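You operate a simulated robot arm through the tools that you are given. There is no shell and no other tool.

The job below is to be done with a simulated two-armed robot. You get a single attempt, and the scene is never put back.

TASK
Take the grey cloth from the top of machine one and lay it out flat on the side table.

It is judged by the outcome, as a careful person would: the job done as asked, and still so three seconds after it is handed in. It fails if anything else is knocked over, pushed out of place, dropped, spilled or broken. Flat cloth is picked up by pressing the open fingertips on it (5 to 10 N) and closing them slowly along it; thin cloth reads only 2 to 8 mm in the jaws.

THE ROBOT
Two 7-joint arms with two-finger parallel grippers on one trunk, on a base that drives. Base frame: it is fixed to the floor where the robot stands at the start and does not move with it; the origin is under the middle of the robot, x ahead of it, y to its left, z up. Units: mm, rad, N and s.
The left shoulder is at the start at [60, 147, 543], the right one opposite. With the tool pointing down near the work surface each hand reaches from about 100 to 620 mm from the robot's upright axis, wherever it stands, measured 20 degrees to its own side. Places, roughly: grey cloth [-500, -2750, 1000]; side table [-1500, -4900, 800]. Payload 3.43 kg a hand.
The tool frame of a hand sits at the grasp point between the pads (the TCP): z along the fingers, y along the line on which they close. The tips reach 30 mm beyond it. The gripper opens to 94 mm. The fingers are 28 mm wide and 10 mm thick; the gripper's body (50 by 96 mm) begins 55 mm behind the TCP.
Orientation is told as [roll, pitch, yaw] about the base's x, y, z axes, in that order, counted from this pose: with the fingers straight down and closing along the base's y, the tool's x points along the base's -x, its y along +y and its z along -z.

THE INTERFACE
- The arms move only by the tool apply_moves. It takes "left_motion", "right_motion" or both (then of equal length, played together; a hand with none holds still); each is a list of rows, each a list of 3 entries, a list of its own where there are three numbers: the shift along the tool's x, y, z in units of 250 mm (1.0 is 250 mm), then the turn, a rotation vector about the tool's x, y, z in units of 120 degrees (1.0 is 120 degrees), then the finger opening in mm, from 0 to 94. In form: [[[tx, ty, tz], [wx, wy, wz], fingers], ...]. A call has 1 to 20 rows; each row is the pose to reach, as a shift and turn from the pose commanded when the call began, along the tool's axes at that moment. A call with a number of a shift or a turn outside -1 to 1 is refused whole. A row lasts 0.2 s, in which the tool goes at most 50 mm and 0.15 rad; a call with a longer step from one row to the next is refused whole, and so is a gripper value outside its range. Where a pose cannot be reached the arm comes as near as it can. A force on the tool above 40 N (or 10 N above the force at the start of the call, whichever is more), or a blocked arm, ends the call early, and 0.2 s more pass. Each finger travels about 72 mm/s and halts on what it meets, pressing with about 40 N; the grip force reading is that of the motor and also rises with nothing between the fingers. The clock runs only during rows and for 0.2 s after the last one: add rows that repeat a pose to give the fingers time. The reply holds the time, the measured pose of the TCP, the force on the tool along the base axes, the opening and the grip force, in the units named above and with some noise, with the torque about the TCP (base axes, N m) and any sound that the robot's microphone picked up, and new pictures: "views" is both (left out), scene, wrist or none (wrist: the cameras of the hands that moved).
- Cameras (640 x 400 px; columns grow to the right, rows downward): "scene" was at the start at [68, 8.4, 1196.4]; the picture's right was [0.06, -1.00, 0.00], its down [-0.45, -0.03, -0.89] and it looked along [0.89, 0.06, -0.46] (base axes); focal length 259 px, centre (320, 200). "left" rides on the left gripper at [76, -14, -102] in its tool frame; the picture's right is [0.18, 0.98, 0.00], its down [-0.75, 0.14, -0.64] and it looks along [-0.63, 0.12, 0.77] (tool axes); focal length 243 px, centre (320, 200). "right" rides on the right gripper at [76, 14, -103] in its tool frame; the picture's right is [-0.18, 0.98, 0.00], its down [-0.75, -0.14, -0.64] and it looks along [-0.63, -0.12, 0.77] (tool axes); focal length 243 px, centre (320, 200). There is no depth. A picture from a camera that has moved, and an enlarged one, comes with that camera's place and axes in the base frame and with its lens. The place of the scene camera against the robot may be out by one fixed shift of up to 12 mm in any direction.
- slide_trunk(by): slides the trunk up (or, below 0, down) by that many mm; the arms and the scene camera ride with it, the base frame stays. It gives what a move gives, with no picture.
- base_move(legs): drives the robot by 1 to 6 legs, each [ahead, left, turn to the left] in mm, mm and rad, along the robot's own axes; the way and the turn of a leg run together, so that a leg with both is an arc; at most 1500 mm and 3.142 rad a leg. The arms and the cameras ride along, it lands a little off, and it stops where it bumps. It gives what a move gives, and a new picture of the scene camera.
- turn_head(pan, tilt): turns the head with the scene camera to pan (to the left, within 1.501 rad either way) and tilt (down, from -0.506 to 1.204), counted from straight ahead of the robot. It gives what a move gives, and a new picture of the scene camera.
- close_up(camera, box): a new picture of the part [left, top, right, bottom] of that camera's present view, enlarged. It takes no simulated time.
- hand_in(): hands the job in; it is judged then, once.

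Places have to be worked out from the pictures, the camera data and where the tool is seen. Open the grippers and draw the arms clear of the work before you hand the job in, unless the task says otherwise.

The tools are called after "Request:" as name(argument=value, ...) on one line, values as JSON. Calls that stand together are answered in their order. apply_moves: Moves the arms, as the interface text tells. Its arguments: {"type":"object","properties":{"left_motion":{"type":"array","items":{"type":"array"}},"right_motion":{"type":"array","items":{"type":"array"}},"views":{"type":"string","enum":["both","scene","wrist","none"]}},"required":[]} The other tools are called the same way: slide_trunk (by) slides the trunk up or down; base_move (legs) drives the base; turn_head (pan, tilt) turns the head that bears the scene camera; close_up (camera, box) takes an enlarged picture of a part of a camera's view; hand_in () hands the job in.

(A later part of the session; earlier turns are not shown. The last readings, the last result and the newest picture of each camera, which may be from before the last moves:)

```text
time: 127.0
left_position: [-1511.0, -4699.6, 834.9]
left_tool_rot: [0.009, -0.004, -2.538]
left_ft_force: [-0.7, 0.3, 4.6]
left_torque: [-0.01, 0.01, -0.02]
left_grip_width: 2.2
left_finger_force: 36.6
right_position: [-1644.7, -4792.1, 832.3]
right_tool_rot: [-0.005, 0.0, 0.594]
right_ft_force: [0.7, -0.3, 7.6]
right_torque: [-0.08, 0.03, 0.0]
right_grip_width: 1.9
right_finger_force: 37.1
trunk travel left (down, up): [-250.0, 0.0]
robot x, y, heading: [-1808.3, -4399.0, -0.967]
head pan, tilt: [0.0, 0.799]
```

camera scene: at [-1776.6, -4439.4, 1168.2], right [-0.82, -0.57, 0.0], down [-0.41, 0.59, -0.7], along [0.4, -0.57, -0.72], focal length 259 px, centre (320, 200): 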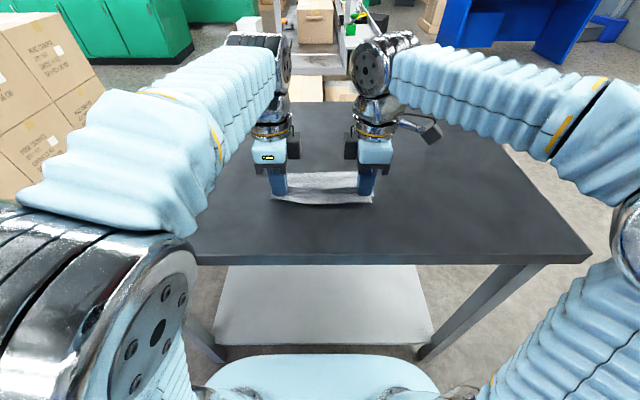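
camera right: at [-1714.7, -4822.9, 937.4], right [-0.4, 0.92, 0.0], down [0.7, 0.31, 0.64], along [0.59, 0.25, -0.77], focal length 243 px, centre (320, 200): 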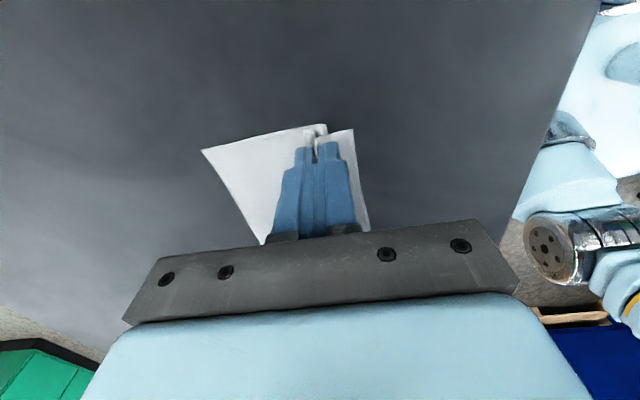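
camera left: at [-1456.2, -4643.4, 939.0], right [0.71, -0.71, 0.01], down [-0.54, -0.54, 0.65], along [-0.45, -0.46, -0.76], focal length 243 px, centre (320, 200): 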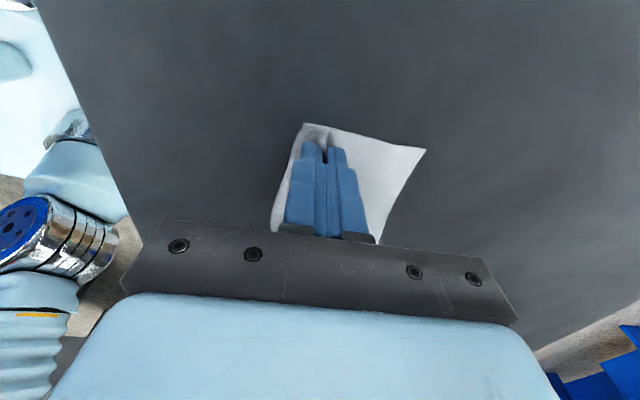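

Right is at 7.6 N; left still 4.6 N on the layered fold. I lower the left 1.2 mm more.

Request:
apply_moves(left_motion=[[[0, 0, 0.005], [0, 0, 0], 0], [[0, 0, 0.005], [0, 0, 0], 0]], views="wrist")

Request:
close_up(camera="right", box=[190, 100, 390, 225])

```text
time: 127.6
left_position: [-1510.5, -4700.4, 833.9]
left_tool_rot: [0.009, -0.003, -2.537]
left_ft_force: [-1.0, 0.3, 4.7]
left_torque: [0.02, 0.04, -0.01]
left_grip_width: 2.1
left_finger_force: 36.8
right_position: [-1645.5, -4791.8, 831.6]
right_tool_rot: [-0.004, 0.0, 0.595]
right_ft_force: [0.3, -1.4, 11.4]
right_torque: [-0.06, 0.06, 0.01]
right_grip_width: 2.2
right_finger_force: 36.8
trunk travel left (down, up): [-250.0, 0.0]
robot x, y, heading: [-1809.0, -4397.3, -0.967]
head pan, tilt: [0.0, 0.799]
camera left: at [-1456.3, -4643.5, 936.0], right [0.71, -0.7, 0.01], down [-0.54, -0.54, 0.65], along [-0.45, -0.46, -0.76], focal length 243 px, centre (320, 200)
```

left: 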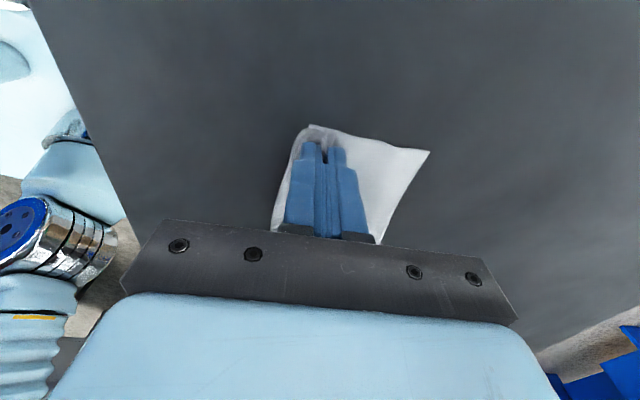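

```text
3.20 times, centred on (290, 162) of right
camera zoom: at [-1715.0, -4822.5, 933.8], right [-0.4, 0.92, 0.0], down [0.7, 0.31, 0.64], along [0.59, 0.25, -0.77], focal length 776 px, centre (416, 320)
```

zoom: 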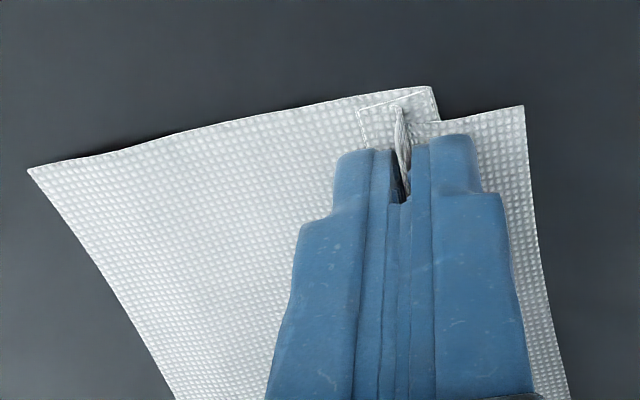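

Both hands now press lightly. I open slowly to 30 mm while drawing the hands back half as fast, so the far fingertips stay put and the near fingertips pull the near edge toward me.

Request:
apply_moves(left_motion=[[[0, -0.006, 0.001], [0, 0, 0], 3], [[0, -0.012, 0.002], [0, 0, 0], 6], [[0, -0.018, 0.003], [0, 0, 0], 9], [[0, -0.024, 0.004], [0, 0, 0], 12], [[0, -0.03, 0.004], [0, 0, 0], 15], [[0, -0.036, 0.004], [0, 0, 0], 18], [[0, -0.042, 0.004], [0, 0, 0], 21], [[0, -0.048, 0.004], [0, 0, 0], 24], [[0, -0.054, 0.004], [0, 0, 0], 27], [[0, -0.06, 0.004], [0, 0, 0], 30]], right_motion=[[[0, 0.006, 0], [0, 0, 0], 3], [[0, 0.012, 0], [0, 0, 0], 6], [[0, 0.018, 0], [0, 0, 0], 9], [[0, 0.024, 0], [0, 0, 0], 12], [[0, 0.03, 0], [0, 0, 0], 15], [[0, 0.036, 0], [0, 0, 0], 18], [[0, 0.042, 0], [0, 0, 0], 21], [[0, 0.048, 0], [0, 0, 0], 24], [[0, 0.054, 0], [0, 0, 0], 27], [[0, 0.06, 0], [0, 0, 0], 30]], views="both")

Request:
close_up(camera="scene", box=[240, 120, 400, 220])

Request:
close_up(camera="left", box=[250, 100, 450, 225])

Request:
close_up(camera="right", box=[190, 100, 390, 225])

```text
time: 129.8
left_position: [-1519.2, -4688.6, 832.4]
left_tool_rot: [0.007, -0.003, -2.537]
left_ft_force: [0.3, -0.1, 1.5]
left_torque: [-0.02, -0.04, 0.0]
left_grip_width: 30.1
left_finger_force: 0.3
right_position: [-1653.0, -4779.1, 831.8]
right_tool_rot: [-0.003, 0.0, 0.594]
right_ft_force: [0.9, -0.7, 13.9]
right_torque: [-0.27, -0.08, 0.01]
right_grip_width: 30.7
right_finger_force: 0.5
trunk travel left (down, up): [-250.0, 0.0]
robot x, y, heading: [-1811.8, -4399.9, -0.963]
head pan, tilt: [0.0, 0.799]
camera scene: at [-1776.5, -4439.1, 1168.1], right [-0.82, -0.57, 0.0], down [-0.41, 0.59, -0.7], along [0.4, -0.57, -0.72], focal length 259 px, centre (320, 200)
camera right: at [-1723.3, -4809.9, 933.6], right [-0.4, 0.92, 0.0], down [0.7, 0.31, 0.64], along [0.59, 0.25, -0.77], focal length 243 px, centre (320, 200)
camera left: at [-1464.6, -4631.0, 934.7], right [0.71, -0.7, 0.01], down [-0.54, -0.54, 0.65], along [-0.45, -0.46, -0.76], focal length 243 px, centre (320, 200)
```

scene: 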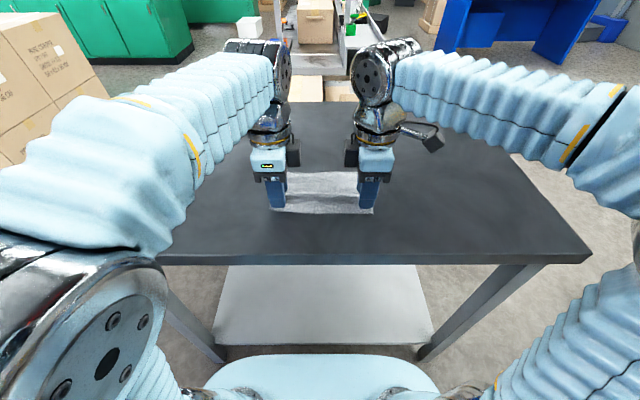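
right: 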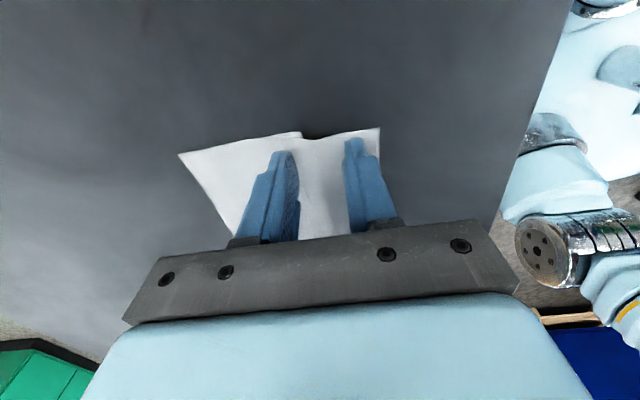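
left: 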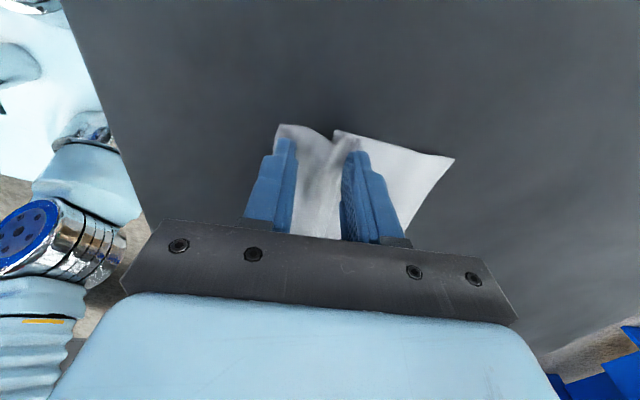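

```text
4.00 times, centred on (320, 170) of scene
camera zoom: at [-1776.5, -4439.1, 1168.1], right [-0.82, -0.57, 0.0], down [-0.41, 0.59, -0.7], along [0.4, -0.57, -0.72], focal length 1037 px, centre (320, 320)
```

zoom: 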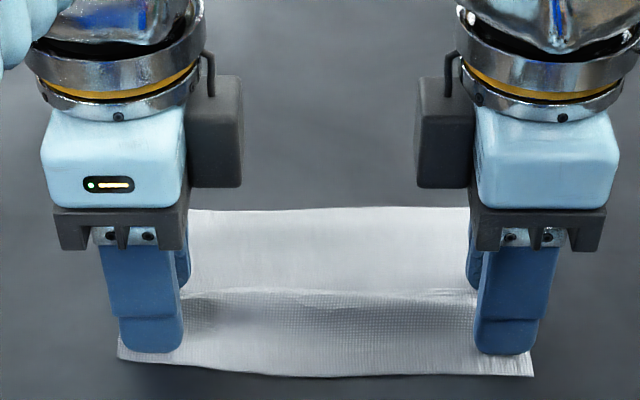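

```text
3.20 times, centred on (350, 162) of left
camera zoom: at [-1464.6, -4631.0, 934.7], right [0.71, -0.7, 0.01], down [-0.54, -0.54, 0.65], along [-0.45, -0.46, -0.76], focal length 776 px, centre (224, 320)
```

zoom: 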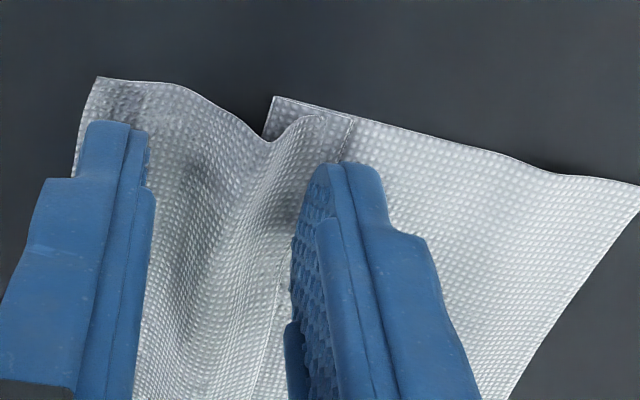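

```text
3.20 times, centred on (290, 162) of right
camera zoom: at [-1723.3, -4809.9, 933.6], right [-0.4, 0.92, 0.0], down [0.7, 0.31, 0.64], along [0.59, 0.25, -0.77], focal length 776 px, centre (416, 320)
```

zoom: 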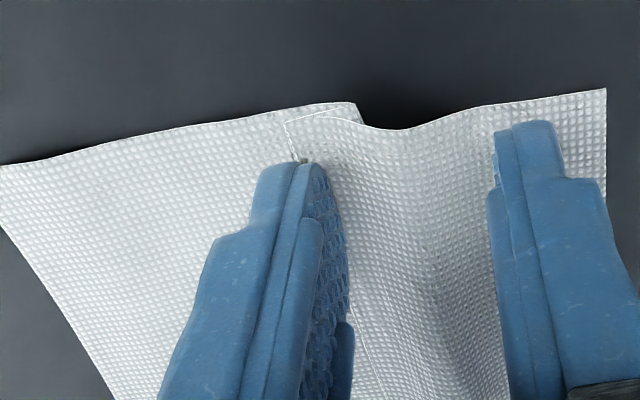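

The pleat is undone; only a narrow Z-fold (F ≈ 408–425) remains right under the far fingertips. I lift 15 mm, widen to 60 mm and shift 15 mm forward so the far fingertips will sit on the flat part beyond the fold, near fingertips staying by the near edge.

Request:
apply_moves(left_motion=[[[0, 0, -0.03], [0, 0, 0], 30], [[0, 0, -0.06], [0, 0, 0], 30], [[0, 0.03, -0.06], [0, 0, 0], 42], [[0, 0.06, -0.06], [0, 0, 0], 54], [[0, 0.06, -0.06], [0, 0, 0], 60], [[0, 0.06, -0.03], [0, 0, 0], 60], [[0, 0.06, -0.012], [0, 0, 0], 60]], right_motion=[[[0, 0, -0.03], [0, 0, 0], 30], [[0, 0, -0.06], [0, 0, 0], 30], [[0, -0.03, -0.06], [0, 0, 0], 42], [[0, -0.06, -0.06], [0, 0, 0], 54], [[0, -0.06, -0.06], [0, 0, 0], 60], [[0, -0.06, -0.03], [0, 0, 0], 60], [[0, -0.06, -0.012], [0, 0, 0], 60]], views="both")

Request:
close_up(camera="scene", box=[240, 120, 400, 220])

Request:
close_up(camera="left", box=[220, 90, 460, 240])

Request:
close_up(camera="right", box=[170, 90, 410, 240])

```text
time: 131.4
left_position: [-1509.6, -4699.4, 834.2]
left_tool_rot: [0.007, -0.004, -2.536]
left_ft_force: [1.2, 0.4, 0.2]
left_torque: [0.02, 0.0, 0.01]
left_grip_width: 60.0
left_finger_force: 0.1
right_position: [-1645.1, -4792.1, 834.8]
right_tool_rot: [-0.004, 0.0, 0.594]
right_ft_force: [0.1, -0.2, -0.6]
right_torque: [-0.03, 0.05, 0.0]
right_grip_width: 59.8
right_finger_force: 0.2
trunk travel left (down, up): [-250.0, 0.0]
robot x, y, heading: [-1808.9, -4396.0, -0.962]
head pan, tilt: [0.0, 0.799]
camera scene: at [-1776.3, -4439.6, 1168.0], right [-0.82, -0.57, 0.0], down [-0.41, 0.59, -0.7], along [0.4, -0.57, -0.72], focal length 259 px, centre (320, 200)
camera right: at [-1714.4, -4822.7, 936.3], right [-0.4, 0.92, 0.0], down [0.7, 0.31, 0.64], along [0.59, 0.25, -0.77], focal length 243 px, centre (320, 200)
camera left: at [-1455.8, -4643.4, 937.2], right [0.71, -0.71, 0.01], down [-0.54, -0.54, 0.65], along [-0.45, -0.46, -0.76], focal length 243 px, centre (320, 200)
```

scene: 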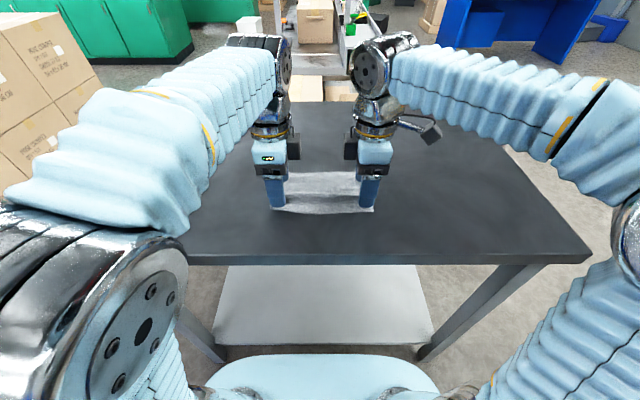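
right: 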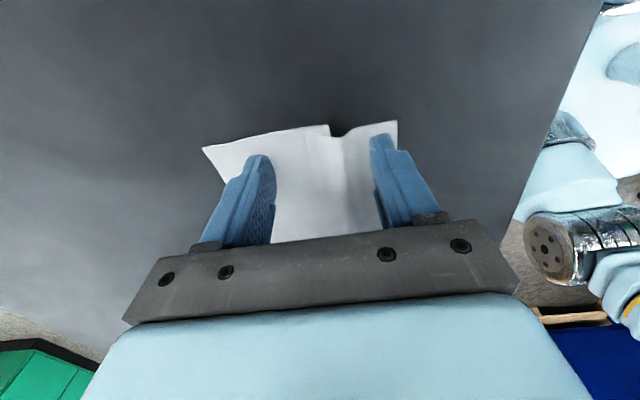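
left: 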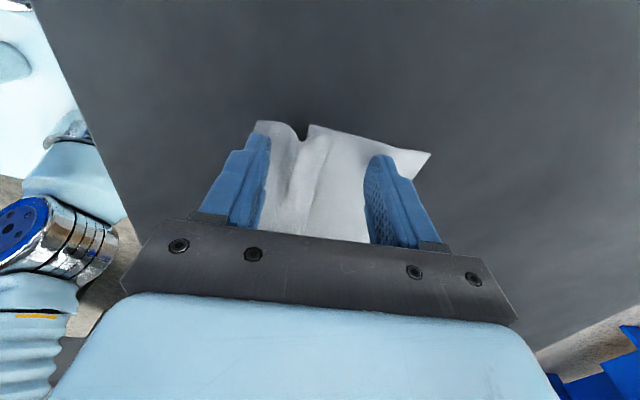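

```text
4.00 times, centred on (320, 170) of scene
camera zoom: at [-1776.3, -4439.6, 1168.0], right [-0.82, -0.57, 0.0], down [-0.41, 0.59, -0.7], along [0.4, -0.57, -0.72], focal length 1037 px, centre (320, 320)
```

zoom: 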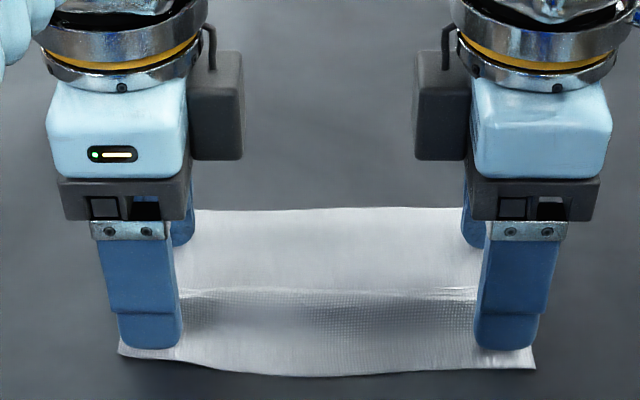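

```text
2.67 times, centred on (340, 165) of left
camera zoom: at [-1455.8, -4643.4, 937.2], right [0.71, -0.71, 0.01], down [-0.54, -0.54, 0.65], along [-0.45, -0.46, -0.76], focal length 647 px, centre (267, 293)
```

zoom: 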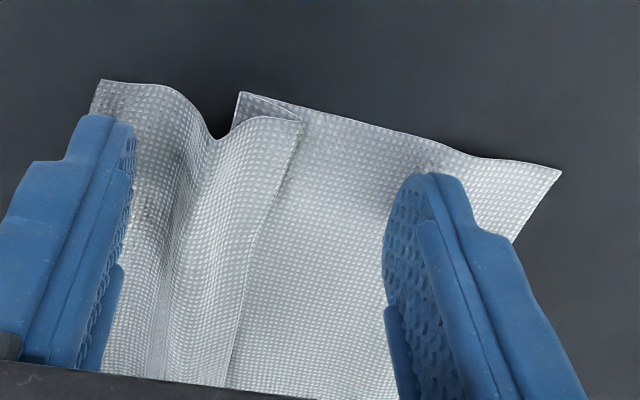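

```text
2.67 times, centred on (290, 165) of right
camera zoom: at [-1714.4, -4822.7, 936.3], right [-0.4, 0.92, 0.0], down [0.7, 0.31, 0.64], along [0.59, 0.25, -0.77], focal length 647 px, centre (400, 293)
```

zoom: 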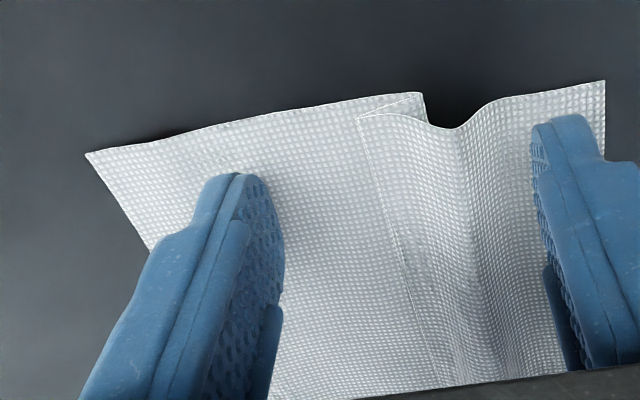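

Perfect: the Z-fold lies between the fingertips, far tips on flat cloth, near tips by the near edge. I press down ~2.5 mm and read the forces.

Request:
apply_moves(left_motion=[[[0, 0, 0.009], [0, 0, 0], 60], [[0, 0, 0.009], [0, 0, 0], 60]], right_motion=[[[0, 0, 0.011], [0, 0, 0], 60], [[0, 0, 0.011], [0, 0, 0], 60]], views="none")

```text
time: 132.0
left_position: [-1510.4, -4699.8, 833.1]
left_tool_rot: [0.006, -0.003, -2.537]
left_ft_force: [0.0, 0.0, 0.5]
left_torque: [0.01, -0.03, 0.02]
left_grip_width: 60.1
left_finger_force: 0.0
right_position: [-1644.7, -4793.0, 830.2]
right_tool_rot: [-0.002, 0.0, 0.594]
right_ft_force: [0.5, 0.1, 0.0]
right_torque: [0.02, 0.01, -0.01]
right_grip_width: 59.9
right_finger_force: 0.0
trunk travel left (down, up): [-250.0, 0.0]
robot x, y, heading: [-1812.3, -4402.9, -0.967]
head pan, tilt: [0.0, 0.799]
```

No contact yet. I lower both 1.2 mm more.

Request:
apply_moves(left_motion=[[[0, 0, 0.005], [0, 0, 0], 60], [[0, 0, 0.005], [0, 0, 0], 60]], right_motion=[[[0, 0, 0.004], [0, 0, 0], 60], [[0, 0, 0.004], [0, 0, 0], 60]], views="none")

```text
time: 132.6
left_position: [-1511.1, -4699.6, 832.9]
left_tool_rot: [0.01, -0.002, -2.538]
left_ft_force: [-0.1, -0.4, 2.9]
left_torque: [0.06, 0.06, -0.01]
left_grip_width: 60.1
left_finger_force: 0.1
right_position: [-1645.0, -4790.6, 830.6]
right_tool_rot: [-0.003, 0.001, 0.592]
right_ft_force: [-1.0, -1.3, 8.4]
right_torque: [0.24, 0.17, 0.04]
right_grip_width: 60.1
right_finger_force: 0.1
trunk travel left (down, up): [-250.0, 0.0]
robot x, y, heading: [-1812.1, -4399.7, -0.964]
head pan, tilt: [0.0, 0.799]
```

The torque readings show only the near fingertips are carrying load. I tilt each hand about 0.02 rad so the far fingertips come down too, and lower slightly.

Request:
apply_moves(left_motion=[[[0, 0, 0.002], [0.0095, 0, 0], 60], [[0, 0, 0.002], [0.0095, 0, 0], 60]], right_motion=[[[0, 0, 0.0], [-0.0095, 0, 0], 60], [[0, 0, 0.0], [-0.0095, 0, 0], 60]], views="none")

```text
time: 133.2
left_position: [-1510.5, -4699.9, 831.5]
left_tool_rot: [-0.012, -0.003, -2.538]
left_ft_force: [1.4, -0.6, 9.8]
left_torque: [-0.3, -0.31, 0.0]
left_grip_width: 61.1
left_finger_force: 0.5
right_position: [-1644.6, -4791.3, 831.9]
right_tool_rot: [0.014, 0.002, 0.594]
right_ft_force: [0.4, -1.0, 12.3]
right_torque: [-0.48, -0.18, 0.0]
right_grip_width: 60.5
right_finger_force: 0.6
trunk travel left (down, up): [-250.0, 0.0]
robot x, y, heading: [-1814.4, -4398.9, -0.962]
head pan, tilt: [0.0, 0.799]
```

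Now the far fingertips carry it all; I tilt back by about 0.008 rad to share the load.

Request:
apply_moves(left_motion=[[[0, 0, 0.001], [-0.004, 0, 0], 60], [[0, 0, 0.001], [-0.004, 0, 0], 60]], right_motion=[[[0, 0, 0.0], [0.004, 0, 0], 60], [[0, 0, 0.0], [0.004, 0, 0], 60]], views="none")

```text
time: 133.8
left_position: [-1510.5, -4699.2, 831.3]
left_tool_rot: [-0.002, -0.003, -2.537]
left_ft_force: [1.0, -0.3, 11.4]
left_torque: [-0.18, -0.21, 0.0]
left_grip_width: 60.8
left_finger_force: 0.5
right_position: [-1645.9, -4790.4, 832.3]
right_tool_rot: [0.005, 0.0, 0.594]
right_ft_force: [3.1, -0.2, 13.8]
right_torque: [-0.51, -0.25, 0.09]
right_grip_width: 61.0
right_finger_force: 0.5
trunk travel left (down, up): [-250.0, 0.0]
robot x, y, heading: [-1810.5, -4400.0, -0.963]
head pan, tilt: [0.0, 0.799]
```

Left now shares mostly; right is still on its far fingertip. I trim the right by +0.008 rad and the left by a touch.

Request:
apply_moves(left_motion=[[[0, 0, 0], [-0.001, 0, 0], 60], [[0, 0, 0], [-0.001, 0, 0], 60]], right_motion=[[[0, 0, 0.0], [0.0035, 0, 0], 60], [[0, 0, 0.0], [0.0035, 0, 0], 60]], views="none")

```text
time: 134.4
left_position: [-1510.9, -4699.0, 830.5]
left_tool_rot: [0.001, -0.002, -2.538]
left_ft_force: [0.2, -1.5, 11.9]
left_torque: [0.0, -0.09, 0.02]
left_grip_width: 60.5
left_finger_force: 0.0
right_position: [-1646.2, -4792.9, 830.9]
right_tool_rot: [-0.001, 0.0, 0.594]
right_ft_force: [1.8, 0.1, 13.2]
right_torque: [0.0, -0.01, -0.01]
right_grip_width: 61.0
right_finger_force: 0.5
trunk travel left (down, up): [-250.0, 0.0]
robot x, y, heading: [-1813.0, -4399.0, -0.959]
head pan, tilt: [0.0, 0.799]
```

Both hands now press evenly (~12–13 N, about 6 N per fingertip). I open from 60 to 92 mm while drawing back 16 mm, so the near fingertips pull the near edge 32 mm toward me and straighten the fold.

Request:
apply_moves(left_motion=[[[0, -0.004, 0], [0, 0, 0], 62], [[0, -0.008, 0], [0, 0, 0], 64], [[0, -0.012, 0], [0, 0, 0], 66], [[0, -0.016, 0], [0, 0, 0], 68], [[0, -0.02, 0], [0, 0, 0], 70], [[0, -0.024, 0], [0, 0, 0], 72], [[0, -0.028, 0], [0, 0, 0], 74], [[0, -0.032, 0], [0, 0, 0], 76], [[0, -0.036, 0], [0, 0, 0], 78], [[0, -0.04, 0], [0, 0, 0], 80], [[0, -0.044, 0], [0, 0, 0], 82], [[0, -0.048, 0], [0, 0, 0], 84], [[0, -0.052, 0], [0, 0, 0], 86], [[0, -0.056, 0], [0, 0, 0], 88], [[0, -0.06, 0], [0, 0, 0], 90], [[0, -0.064, 0], [0, 0, 0], 92]], right_motion=[[[0, 0.004, 0], [0, 0, 0], 62], [[0, 0.008, 0], [0, 0, 0], 64], [[0, 0.012, 0], [0, 0, 0], 66], [[0, 0.016, 0], [0, 0, 0], 68], [[0, 0.02, 0], [0, 0, 0], 70], [[0, 0.024, 0], [0, 0, 0], 72], [[0, 0.028, 0], [0, 0, 0], 74], [[0, 0.032, 0], [0, 0, 0], 76], [[0, 0.036, 0], [0, 0, 0], 78], [[0, 0.04, 0], [0, 0, 0], 80], [[0, 0.044, 0], [0, 0, 0], 82], [[0, 0.048, 0], [0, 0, 0], 84], [[0, 0.052, 0], [0, 0, 0], 86], [[0, 0.056, 0], [0, 0, 0], 88], [[0, 0.06, 0], [0, 0, 0], 90], [[0, 0.064, 0], [0, 0, 0], 92]], views="both")

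Request:
close_up(camera="scene", box=[240, 120, 400, 220])

Request:
close_up(camera="left", box=[200, 90, 480, 265])

Request:
close_up(camera="right", box=[160, 90, 440, 265])

```text
time: 137.8
left_position: [-1519.7, -4686.1, 830.2]
left_tool_rot: [0.002, -0.003, -2.538]
left_ft_force: [1.3, -0.5, 8.0]
left_torque: [-0.11, -0.14, 0.01]
left_grip_width: 92.5
left_finger_force: 0.3
right_position: [-1654.9, -4778.8, 829.8]
right_tool_rot: [0.0, -0.002, 0.593]
right_ft_force: [0.6, -2.8, 16.7]
right_torque: [0.16, 0.14, 0.0]
right_grip_width: 91.6
right_finger_force: 0.0
trunk travel left (down, up): [-250.0, 0.0]
robot x, y, heading: [-1812.2, -4402.4, -0.964]
head pan, tilt: [0.0, 0.799]
camera scene: at [-1776.6, -4439.0, 1168.1], right [-0.82, -0.57, 0.0], down [-0.41, 0.59, -0.7], along [0.4, -0.57, -0.72], focal length 259 px, centre (320, 200)
camera right: at [-1723.4, -4809.5, 933.1], right [-0.4, 0.92, 0.0], down [0.7, 0.3, 0.64], along [0.59, 0.26, -0.77], focal length 243 px, centre (320, 200)
camera left: at [-1465.1, -4630.8, 933.9], right [0.71, -0.71, 0.0], down [-0.54, -0.54, 0.64], along [-0.45, -0.46, -0.77], focal length 243 px, centre (320, 200)
```

scene: 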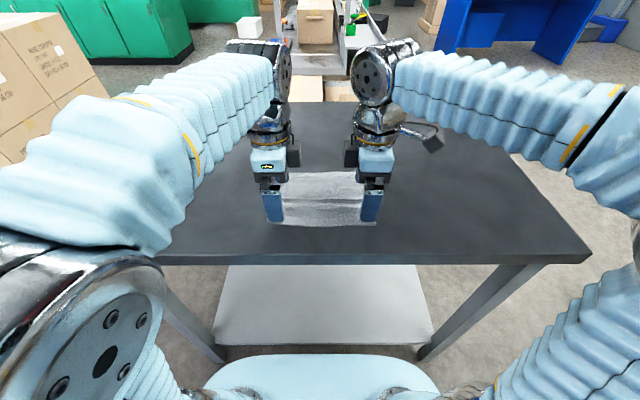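
right: 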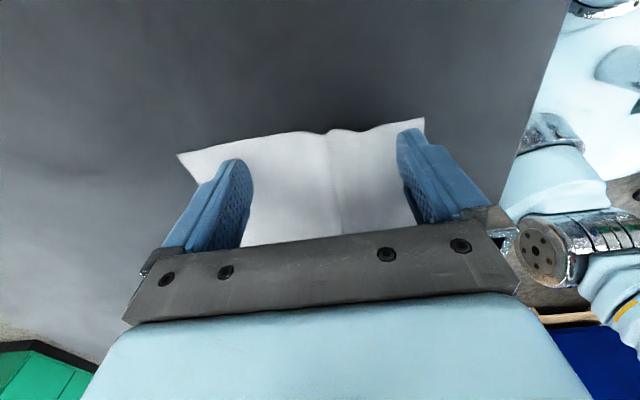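
left: 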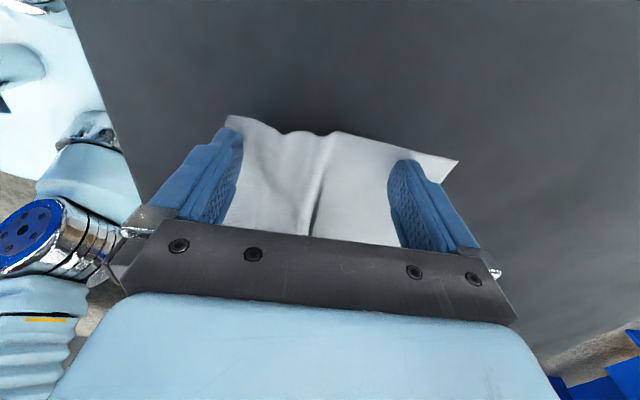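

```text
4.00 times, centred on (320, 170) of scene
camera zoom: at [-1776.6, -4439.0, 1168.1], right [-0.82, -0.57, 0.0], down [-0.41, 0.59, -0.7], along [0.4, -0.57, -0.72], focal length 1037 px, centre (320, 320)
```

zoom: 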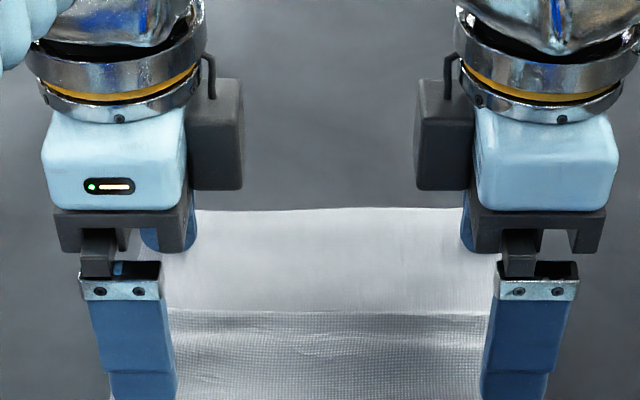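

```text
2.29 times, centred on (340, 178) of left
camera zoom: at [-1465.1, -4630.8, 933.9], right [0.71, -0.71, 0.0], down [-0.54, -0.54, 0.64], along [-0.45, -0.46, -0.77], focal length 555 px, centre (274, 251)
```

zoom: 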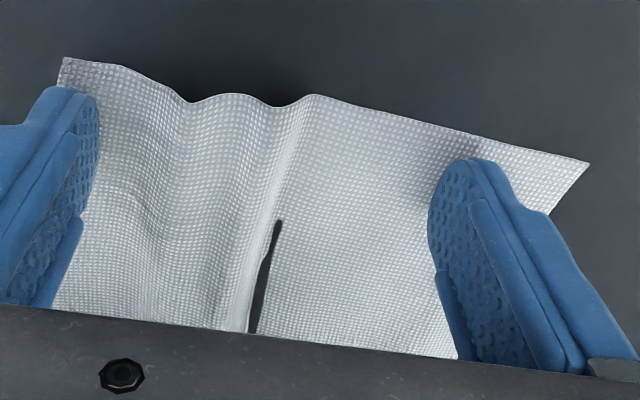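

```text
2.29 times, centred on (300, 178) of right
camera zoom: at [-1723.4, -4809.5, 933.1], right [-0.4, 0.92, 0.0], down [0.7, 0.3, 0.64], along [0.59, 0.26, -0.77], focal length 555 px, centre (366, 251)
```

zoom: 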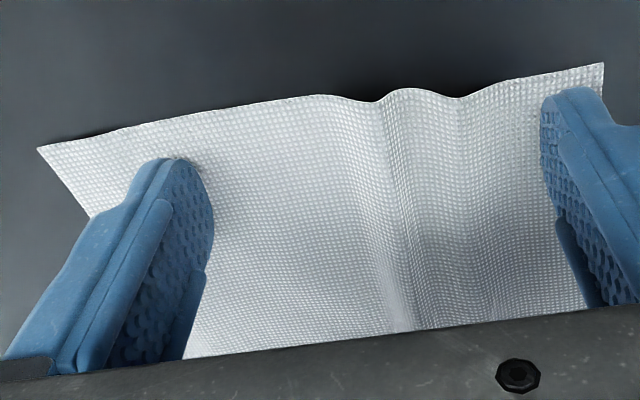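

The Z-fold is out; only low ripples remain between the fingertips. I lift 8 mm, narrow to 78 mm (near fingertips again by the near edge), and press again to pull once more.

Request:
apply_moves(left_motion=[[[0, 0, -0.032], [0, 0, 0], 92], [[0, -0.01, -0.032], [0, 0, 0], 84], [[0, -0.02, -0.032], [0, 0, 0], 78], [[0, -0.02, -0.032], [0, 0, 0], 78], [[0, -0.02, -0.012], [0, 0, 0], 78], [[0, -0.02, 0.0], [0, 0, 0], 78], [[0, -0.02, 0.0], [0, 0, 0], 78]], right_motion=[[[0, 0, -0.032], [0, 0, 0], 92], [[0, 0.01, -0.032], [0, 0, 0], 84], [[0, 0.02, -0.032], [0, 0, 0], 78], [[0, 0.02, -0.032], [0, 0, 0], 78], [[0, 0.02, -0.012], [0, 0, 0], 78], [[0, 0.02, 0.0], [0, 0, 0], 78], [[0, 0.02, 0.0], [0, 0, 0], 78]], views="both")

Request:
close_up(camera="left", box=[200, 90, 480, 265])

Request:
close_up(camera="right", box=[160, 90, 440, 265])

```text
time: 139.4
left_position: [-1522.7, -4682.3, 831.8]
left_tool_rot: [-0.001, -0.003, -2.537]
left_ft_force: [1.0, 0.4, 2.9]
left_torque: [-0.06, -0.05, 0.02]
left_grip_width: 78.2
left_finger_force: 0.0
right_position: [-1656.2, -4774.8, 830.6]
right_tool_rot: [-0.001, 0.002, 0.594]
right_ft_force: [-0.6, 0.2, 8.3]
right_torque: [0.09, 0.12, 0.02]
right_grip_width: 77.8
right_finger_force: 0.0
trunk travel left (down, up): [-250.0, 0.0]
robot x, y, heading: [-1814.0, -4399.8, -0.969]
head pan, tilt: [0.0, 0.799]
camera scene: at [-1776.6, -4439.3, 1168.2], right [-0.82, -0.57, 0.0], down [-0.41, 0.59, -0.7], along [0.4, -0.57, -0.72], focal length 259 px, centre (320, 200)
camera right: at [-1725.9, -4805.4, 933.1], right [-0.4, 0.92, 0.0], down [0.7, 0.3, 0.64], along [0.59, 0.25, -0.77], focal length 243 px, centre (320, 200)
camera left: at [-1467.7, -4626.9, 933.9], right [0.71, -0.7, 0.0], down [-0.54, -0.54, 0.64], along [-0.45, -0.46, -0.77], focal length 243 px, centre (320, 200)
```

scene: 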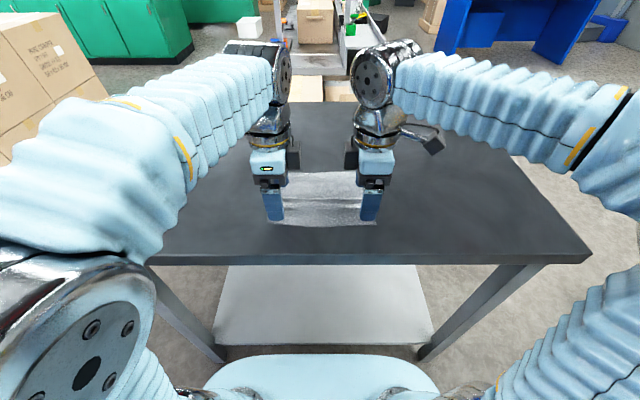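
right: 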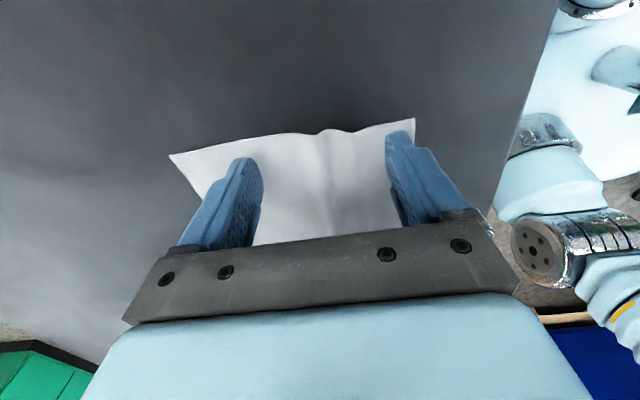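
left: 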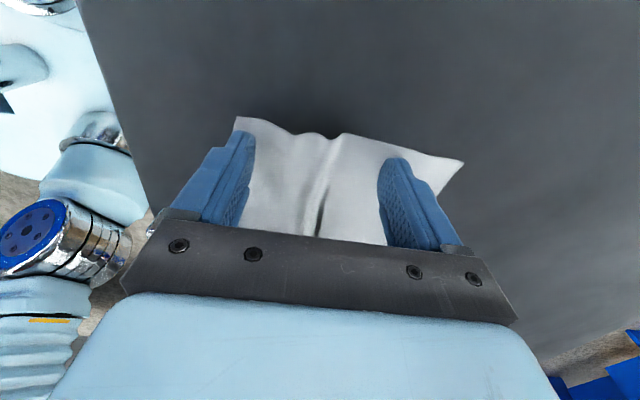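

```text
2.29 times, centred on (340, 178) of left
camera zoom: at [-1467.7, -4626.9, 933.9], right [0.71, -0.7, 0.0], down [-0.54, -0.54, 0.64], along [-0.45, -0.46, -0.77], focal length 555 px, centre (274, 251)
```

zoom: 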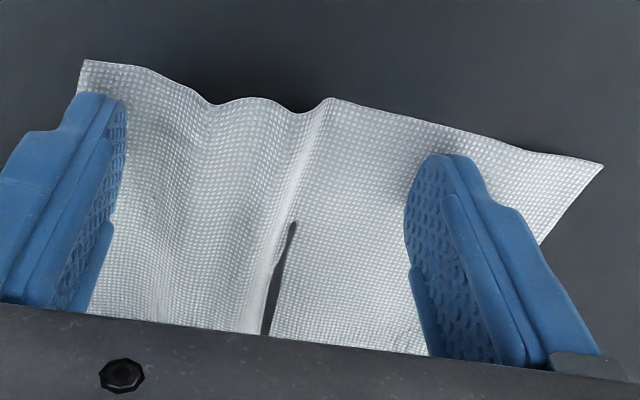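

```text
2.29 times, centred on (300, 178) of right
camera zoom: at [-1725.9, -4805.4, 933.1], right [-0.4, 0.92, 0.0], down [0.7, 0.3, 0.64], along [0.59, 0.25, -0.77], focal length 555 px, centre (366, 251)
```

zoom: 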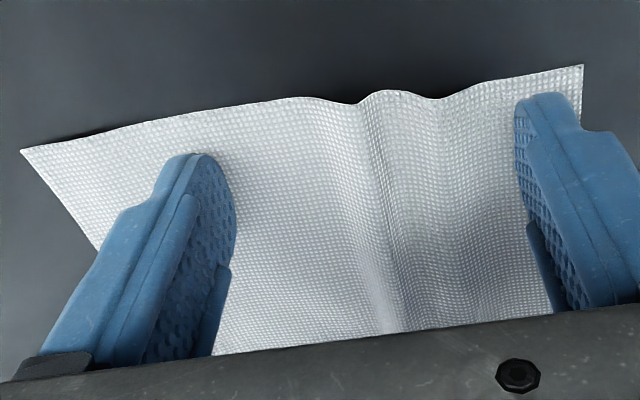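

Left press is a bit light (2.9 N); I press the left 0.7 mm more with a slight tilt toward its near tip, then pull by opening to 94 mm while drawing back.

Request:
apply_moves(left_motion=[[[0, 0, 0.0028], [-0.0015, 0, 0], 78], [[0, 0, 0.0028], [-0.0015, 0, 0], 78]], right_motion=[[[0, 0, 0.001], [0, 0, 0], 78], [[0, 0, 0.001], [0, 0, 0], 78]], views="none")

```text
time: 140.0
left_position: [-1522.9, -4681.9, 832.1]
left_tool_rot: [0.004, -0.003, -2.537]
left_ft_force: [2.1, -0.3, 16.1]
left_torque: [0.53, 0.25, -0.06]
left_grip_width: 77.5
left_finger_force: 0.1
right_position: [-1657.1, -4774.5, 830.9]
right_tool_rot: [0.0, -0.001, 0.594]
right_ft_force: [0.5, -1.9, 12.5]
right_torque: [0.19, 0.19, 0.01]
right_grip_width: 77.8
right_finger_force: 0.2
trunk travel left (down, up): [-250.0, 0.0]
robot x, y, heading: [-1811.1, -4402.9, -0.959]
head pan, tilt: [0.0, 0.799]
```

Left is now mostly on its near tip at 16 N; a tiny tilt back and 0.3 mm up will balance it.

Request:
apply_moves(left_motion=[[[0, 0, -0.001], [0.0008, 0, 0], 78], [[0, 0, -0.001], [0.0008, 0, 0], 78]], right_motion=[[[0, 0, 0], [-0.0003, 0, 0], 78], [[0, 0, 0], [-0.0003, 0, 0], 78]], views="none")

```text
time: 140.6
left_position: [-1522.4, -4681.6, 831.1]
left_tool_rot: [0.001, -0.003, -2.538]
left_ft_force: [1.1, -2.4, 17.0]
left_torque: [0.45, 0.21, -0.01]
left_grip_width: 77.0
left_finger_force: 0.1
right_position: [-1658.5, -4774.0, 831.3]
right_tool_rot: [0.0, 0.0, 0.593]
right_ft_force: [0.1, -1.6, 17.3]
right_torque: [0.19, 0.17, 0.02]
right_grip_width: 77.7
right_finger_force: 0.0
trunk travel left (down, up): [-250.0, 0.0]
robot x, y, heading: [-1812.4, -4397.7, -0.961]
head pan, tilt: [0.0, 0.799]
```

Load is shared well enough now. I open 78 → 94 mm while drawing back 8 mm.

Request:
apply_moves(left_motion=[[[0, -0.004, 0], [0, 0, 0], 80], [[0, -0.008, 0], [0, 0, 0], 82], [[0, -0.012, 0], [0, 0, 0], 84], [[0, -0.016, 0], [0, 0, 0], 86], [[0, -0.02, 0], [0, 0, 0], 88], [[0, -0.024, 0], [0, 0, 0], 90], [[0, -0.028, 0], [0, 0, 0], 92], [[0, -0.032, 0], [0, 0, 0], 94]], right_motion=[[[0, 0.004, 0], [0, 0, 0], 80], [[0, 0.008, 0], [0, 0, 0], 82], [[0, 0.012, 0], [0, 0, 0], 84], [[0, 0.016, 0], [0, 0, 0], 86], [[0, 0.02, 0], [0, 0, 0], 88], [[0, 0.024, 0], [0, 0, 0], 90], [[0, 0.028, 0], [0, 0, 0], 92], [[0, 0.032, 0], [0, 0, 0], 94]], views="both")

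Request:
close_up(camera="left", box=[200, 90, 480, 265])

Request:
close_up(camera="right", box=[160, 90, 440, 265])

Request:
close_up(camera="scene", box=[240, 140, 400, 240])

```text
time: 142.4
left_position: [-1527.5, -4675.6, 832.3]
left_tool_rot: [0.003, -0.004, -2.538]
left_ft_force: [1.4, -3.5, 24.9]
left_torque: [0.79, 0.41, -0.02]
left_grip_width: 92.1
left_finger_force: 0.1
right_position: [-1662.4, -4767.5, 830.5]
right_tool_rot: [0.001, -0.002, 0.594]
right_ft_force: [1.1, -1.1, 14.0]
right_torque: [-0.14, -0.01, -0.01]
right_grip_width: 90.3
right_finger_force: 0.0
trunk travel left (down, up): [-250.0, 0.0]
robot x, y, heading: [-1811.4, -4402.9, -0.969]
head pan, tilt: [0.0, 0.799]
camera scene: at [-1777.0, -4438.8, 1168.1], right [-0.82, -0.57, 0.0], down [-0.41, 0.59, -0.7], along [0.4, -0.57, -0.72], focal length 259 px, centre (320, 200)
camera right: at [-1731.2, -4798.7, 933.1], right [-0.4, 0.92, 0.0], down [0.7, 0.3, 0.64], along [0.59, 0.26, -0.77], focal length 243 px, centre (320, 200)
camera left: at [-1472.7, -4619.7, 933.8], right [0.71, -0.7, 0.0], down [-0.54, -0.54, 0.64], along [-0.45, -0.46, -0.76], focal length 243 px, centre (320, 200)
```

scene: 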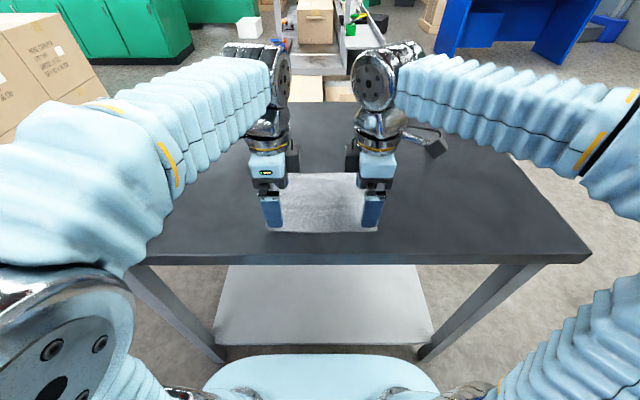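
right: 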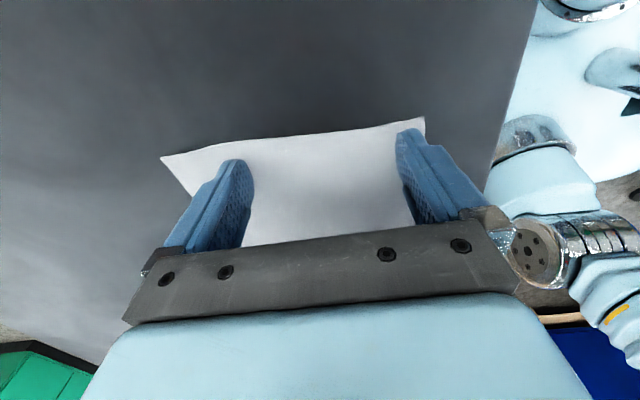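
left: 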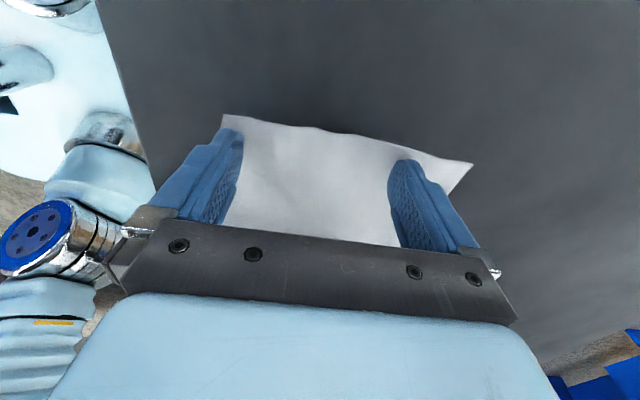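

```text
2.29 times, centred on (340, 178) of left
camera zoom: at [-1472.7, -4619.7, 933.8], right [0.71, -0.7, 0.0], down [-0.54, -0.54, 0.64], along [-0.45, -0.46, -0.76], focal length 555 px, centre (274, 251)
```

zoom: 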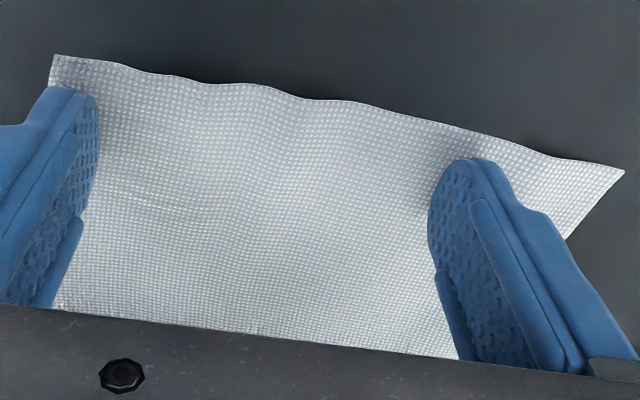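

```text
2.29 times, centred on (300, 178) of right
camera zoom: at [-1731.2, -4798.7, 933.1], right [-0.4, 0.92, 0.0], down [0.7, 0.3, 0.64], along [0.59, 0.26, -0.77], focal length 555 px, centre (366, 251)
```

zoom: 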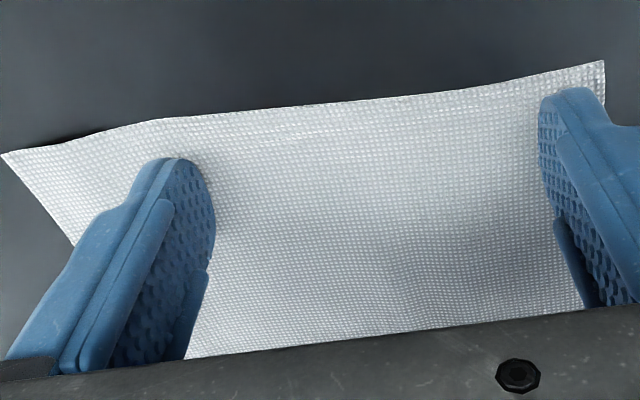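

```text
4.00 times, centred on (320, 190) of scene
camera zoom: at [-1777.0, -4438.8, 1168.1], right [-0.82, -0.57, 0.0], down [-0.41, 0.59, -0.7], along [0.4, -0.57, -0.72], focal length 1037 px, centre (320, 240)
```

zoom: 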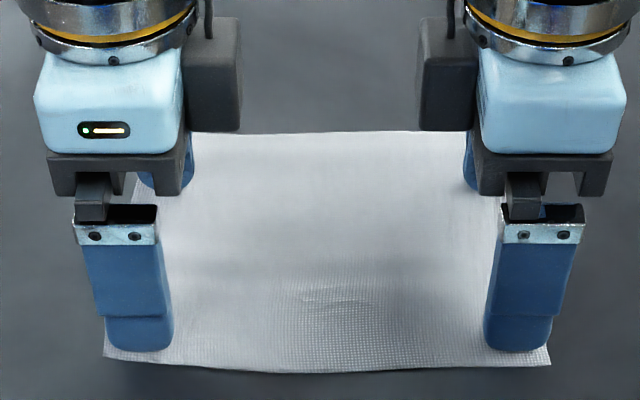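

The cloth is now spread flat between the fingertips. I lift both hands straight up 100 mm, slowly at first, leaving it in place.

Request:
apply_moves(left_motion=[[[0, 0, -0.012], [0, 0, 0], 92], [[0, 0, -0.032], [0, 0, 0], 92], [[0, 0, -0.08], [0, 0, 0], 92], [[0, 0, -0.16], [0, 0, 0], 92], [[0, 0, -0.24], [0, 0, 0], 92], [[0, 0, -0.32], [0, 0, 0], 92], [[0, 0, -0.4], [0, 0, 0], 92]], right_motion=[[[0, 0, -0.012], [0, 0, 0], 92], [[0, 0, -0.032], [0, 0, 0], 92], [[0, 0, -0.08], [0, 0, 0], 92], [[0, 0, -0.16], [0, 0, 0], 92], [[0, 0, -0.24], [0, 0, 0], 92], [[0, 0, -0.32], [0, 0, 0], 92], [[0, 0, -0.4], [0, 0, 0], 92]], views="both")

Request:
close_up(camera="scene", box=[240, 140, 400, 240])

Request:
close_up(camera="left", box=[160, 60, 480, 260])

Request:
close_up(camera="right", box=[160, 60, 480, 260])

```text
time: 144.0
left_position: [-1527.1, -4674.9, 930.9]
left_tool_rot: [0.001, -0.004, -2.537]
left_ft_force: [0.2, 0.2, 0.2]
left_torque: [-0.01, -0.01, -0.02]
left_grip_width: 92.1
left_finger_force: 0.0
right_position: [-1661.2, -4768.8, 928.6]
right_tool_rot: [0.001, 0.003, 0.594]
right_ft_force: [0.4, 0.8, 0.8]
right_torque: [-0.01, 0.0, 0.01]
right_grip_width: 91.9
right_finger_force: 0.1
trunk travel left (down, up): [-250.0, 0.0]
robot x, y, heading: [-1811.4, -4403.3, -0.965]
head pan, tilt: [0.0, 0.799]
camera scene: at [-1776.3, -4439.7, 1168.0], right [-0.82, -0.57, 0.0], down [-0.41, 0.59, -0.7], along [0.4, -0.57, -0.72], focal length 259 px, centre (320, 200)
camera right: at [-1730.2, -4799.5, 1031.9], right [-0.4, 0.92, 0.0], down [0.7, 0.3, 0.64], along [0.59, 0.26, -0.77], focal length 243 px, centre (320, 200)
camera left: at [-1472.0, -4619.8, 1033.4], right [0.71, -0.7, 0.0], down [-0.54, -0.54, 0.64], along [-0.45, -0.46, -0.76], focal length 243 px, centre (320, 200)
```

scene: 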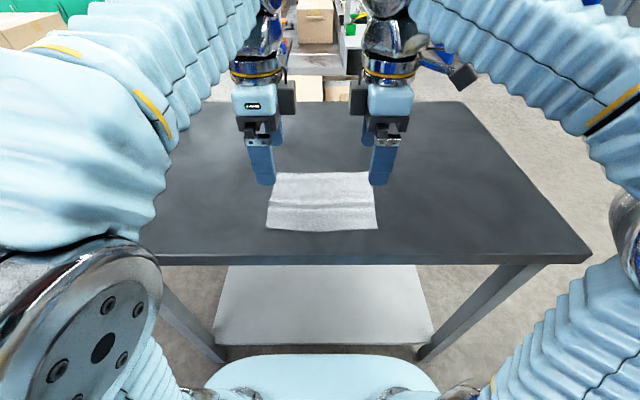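
right: 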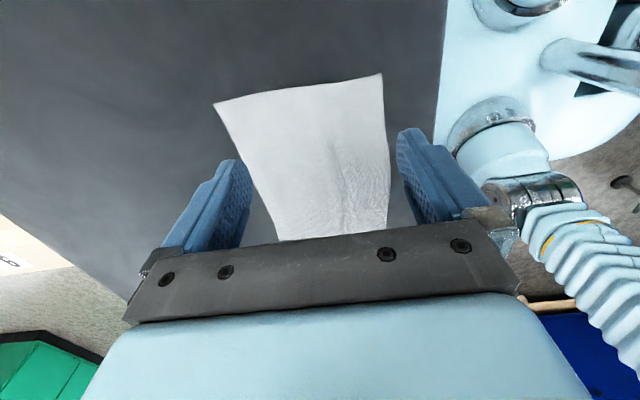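
left: 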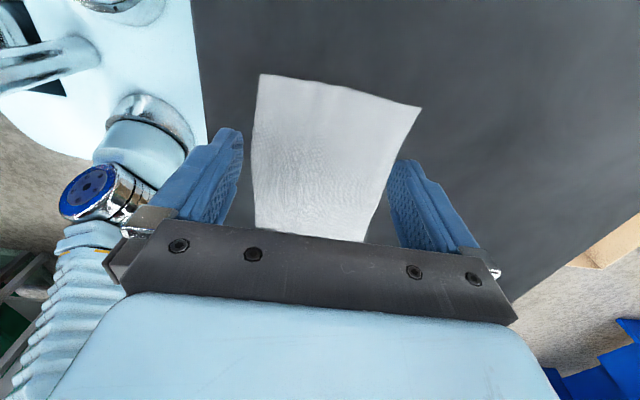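

```text
4.00 times, centred on (320, 190) of scene
camera zoom: at [-1776.3, -4439.7, 1168.0], right [-0.82, -0.57, 0.0], down [-0.41, 0.59, -0.7], along [0.4, -0.57, -0.72], focal length 1037 px, centre (320, 240)
```

zoom: 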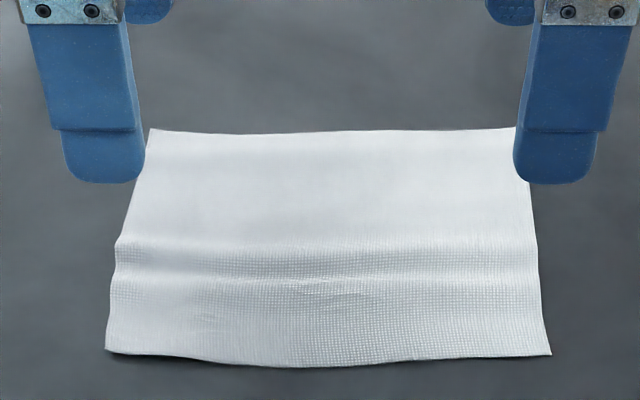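

```text
2.00 times, centred on (320, 160) of left
camera zoom: at [-1472.0, -4619.8, 1033.4], right [0.71, -0.7, 0.0], down [-0.54, -0.54, 0.64], along [-0.45, -0.46, -0.76], focal length 485 px, centre (320, 280)
```

zoom: 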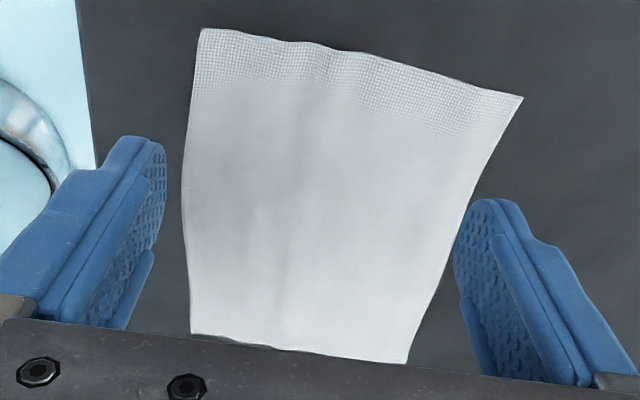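

```text
2.00 times, centred on (320, 160) of right
camera zoom: at [-1730.2, -4799.5, 1031.9], right [-0.4, 0.92, 0.0], down [0.7, 0.3, 0.64], along [0.59, 0.26, -0.77], focal length 485 px, centre (320, 280)
```

zoom: 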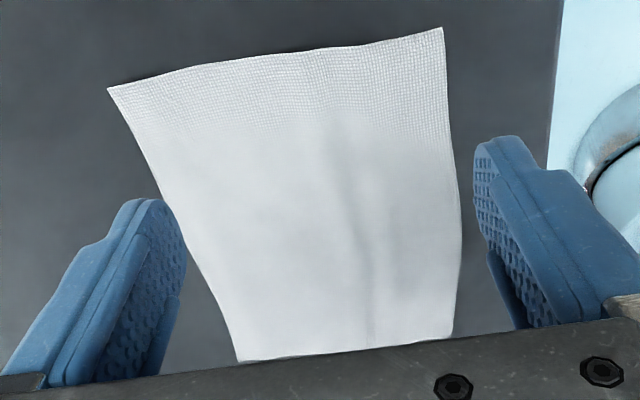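

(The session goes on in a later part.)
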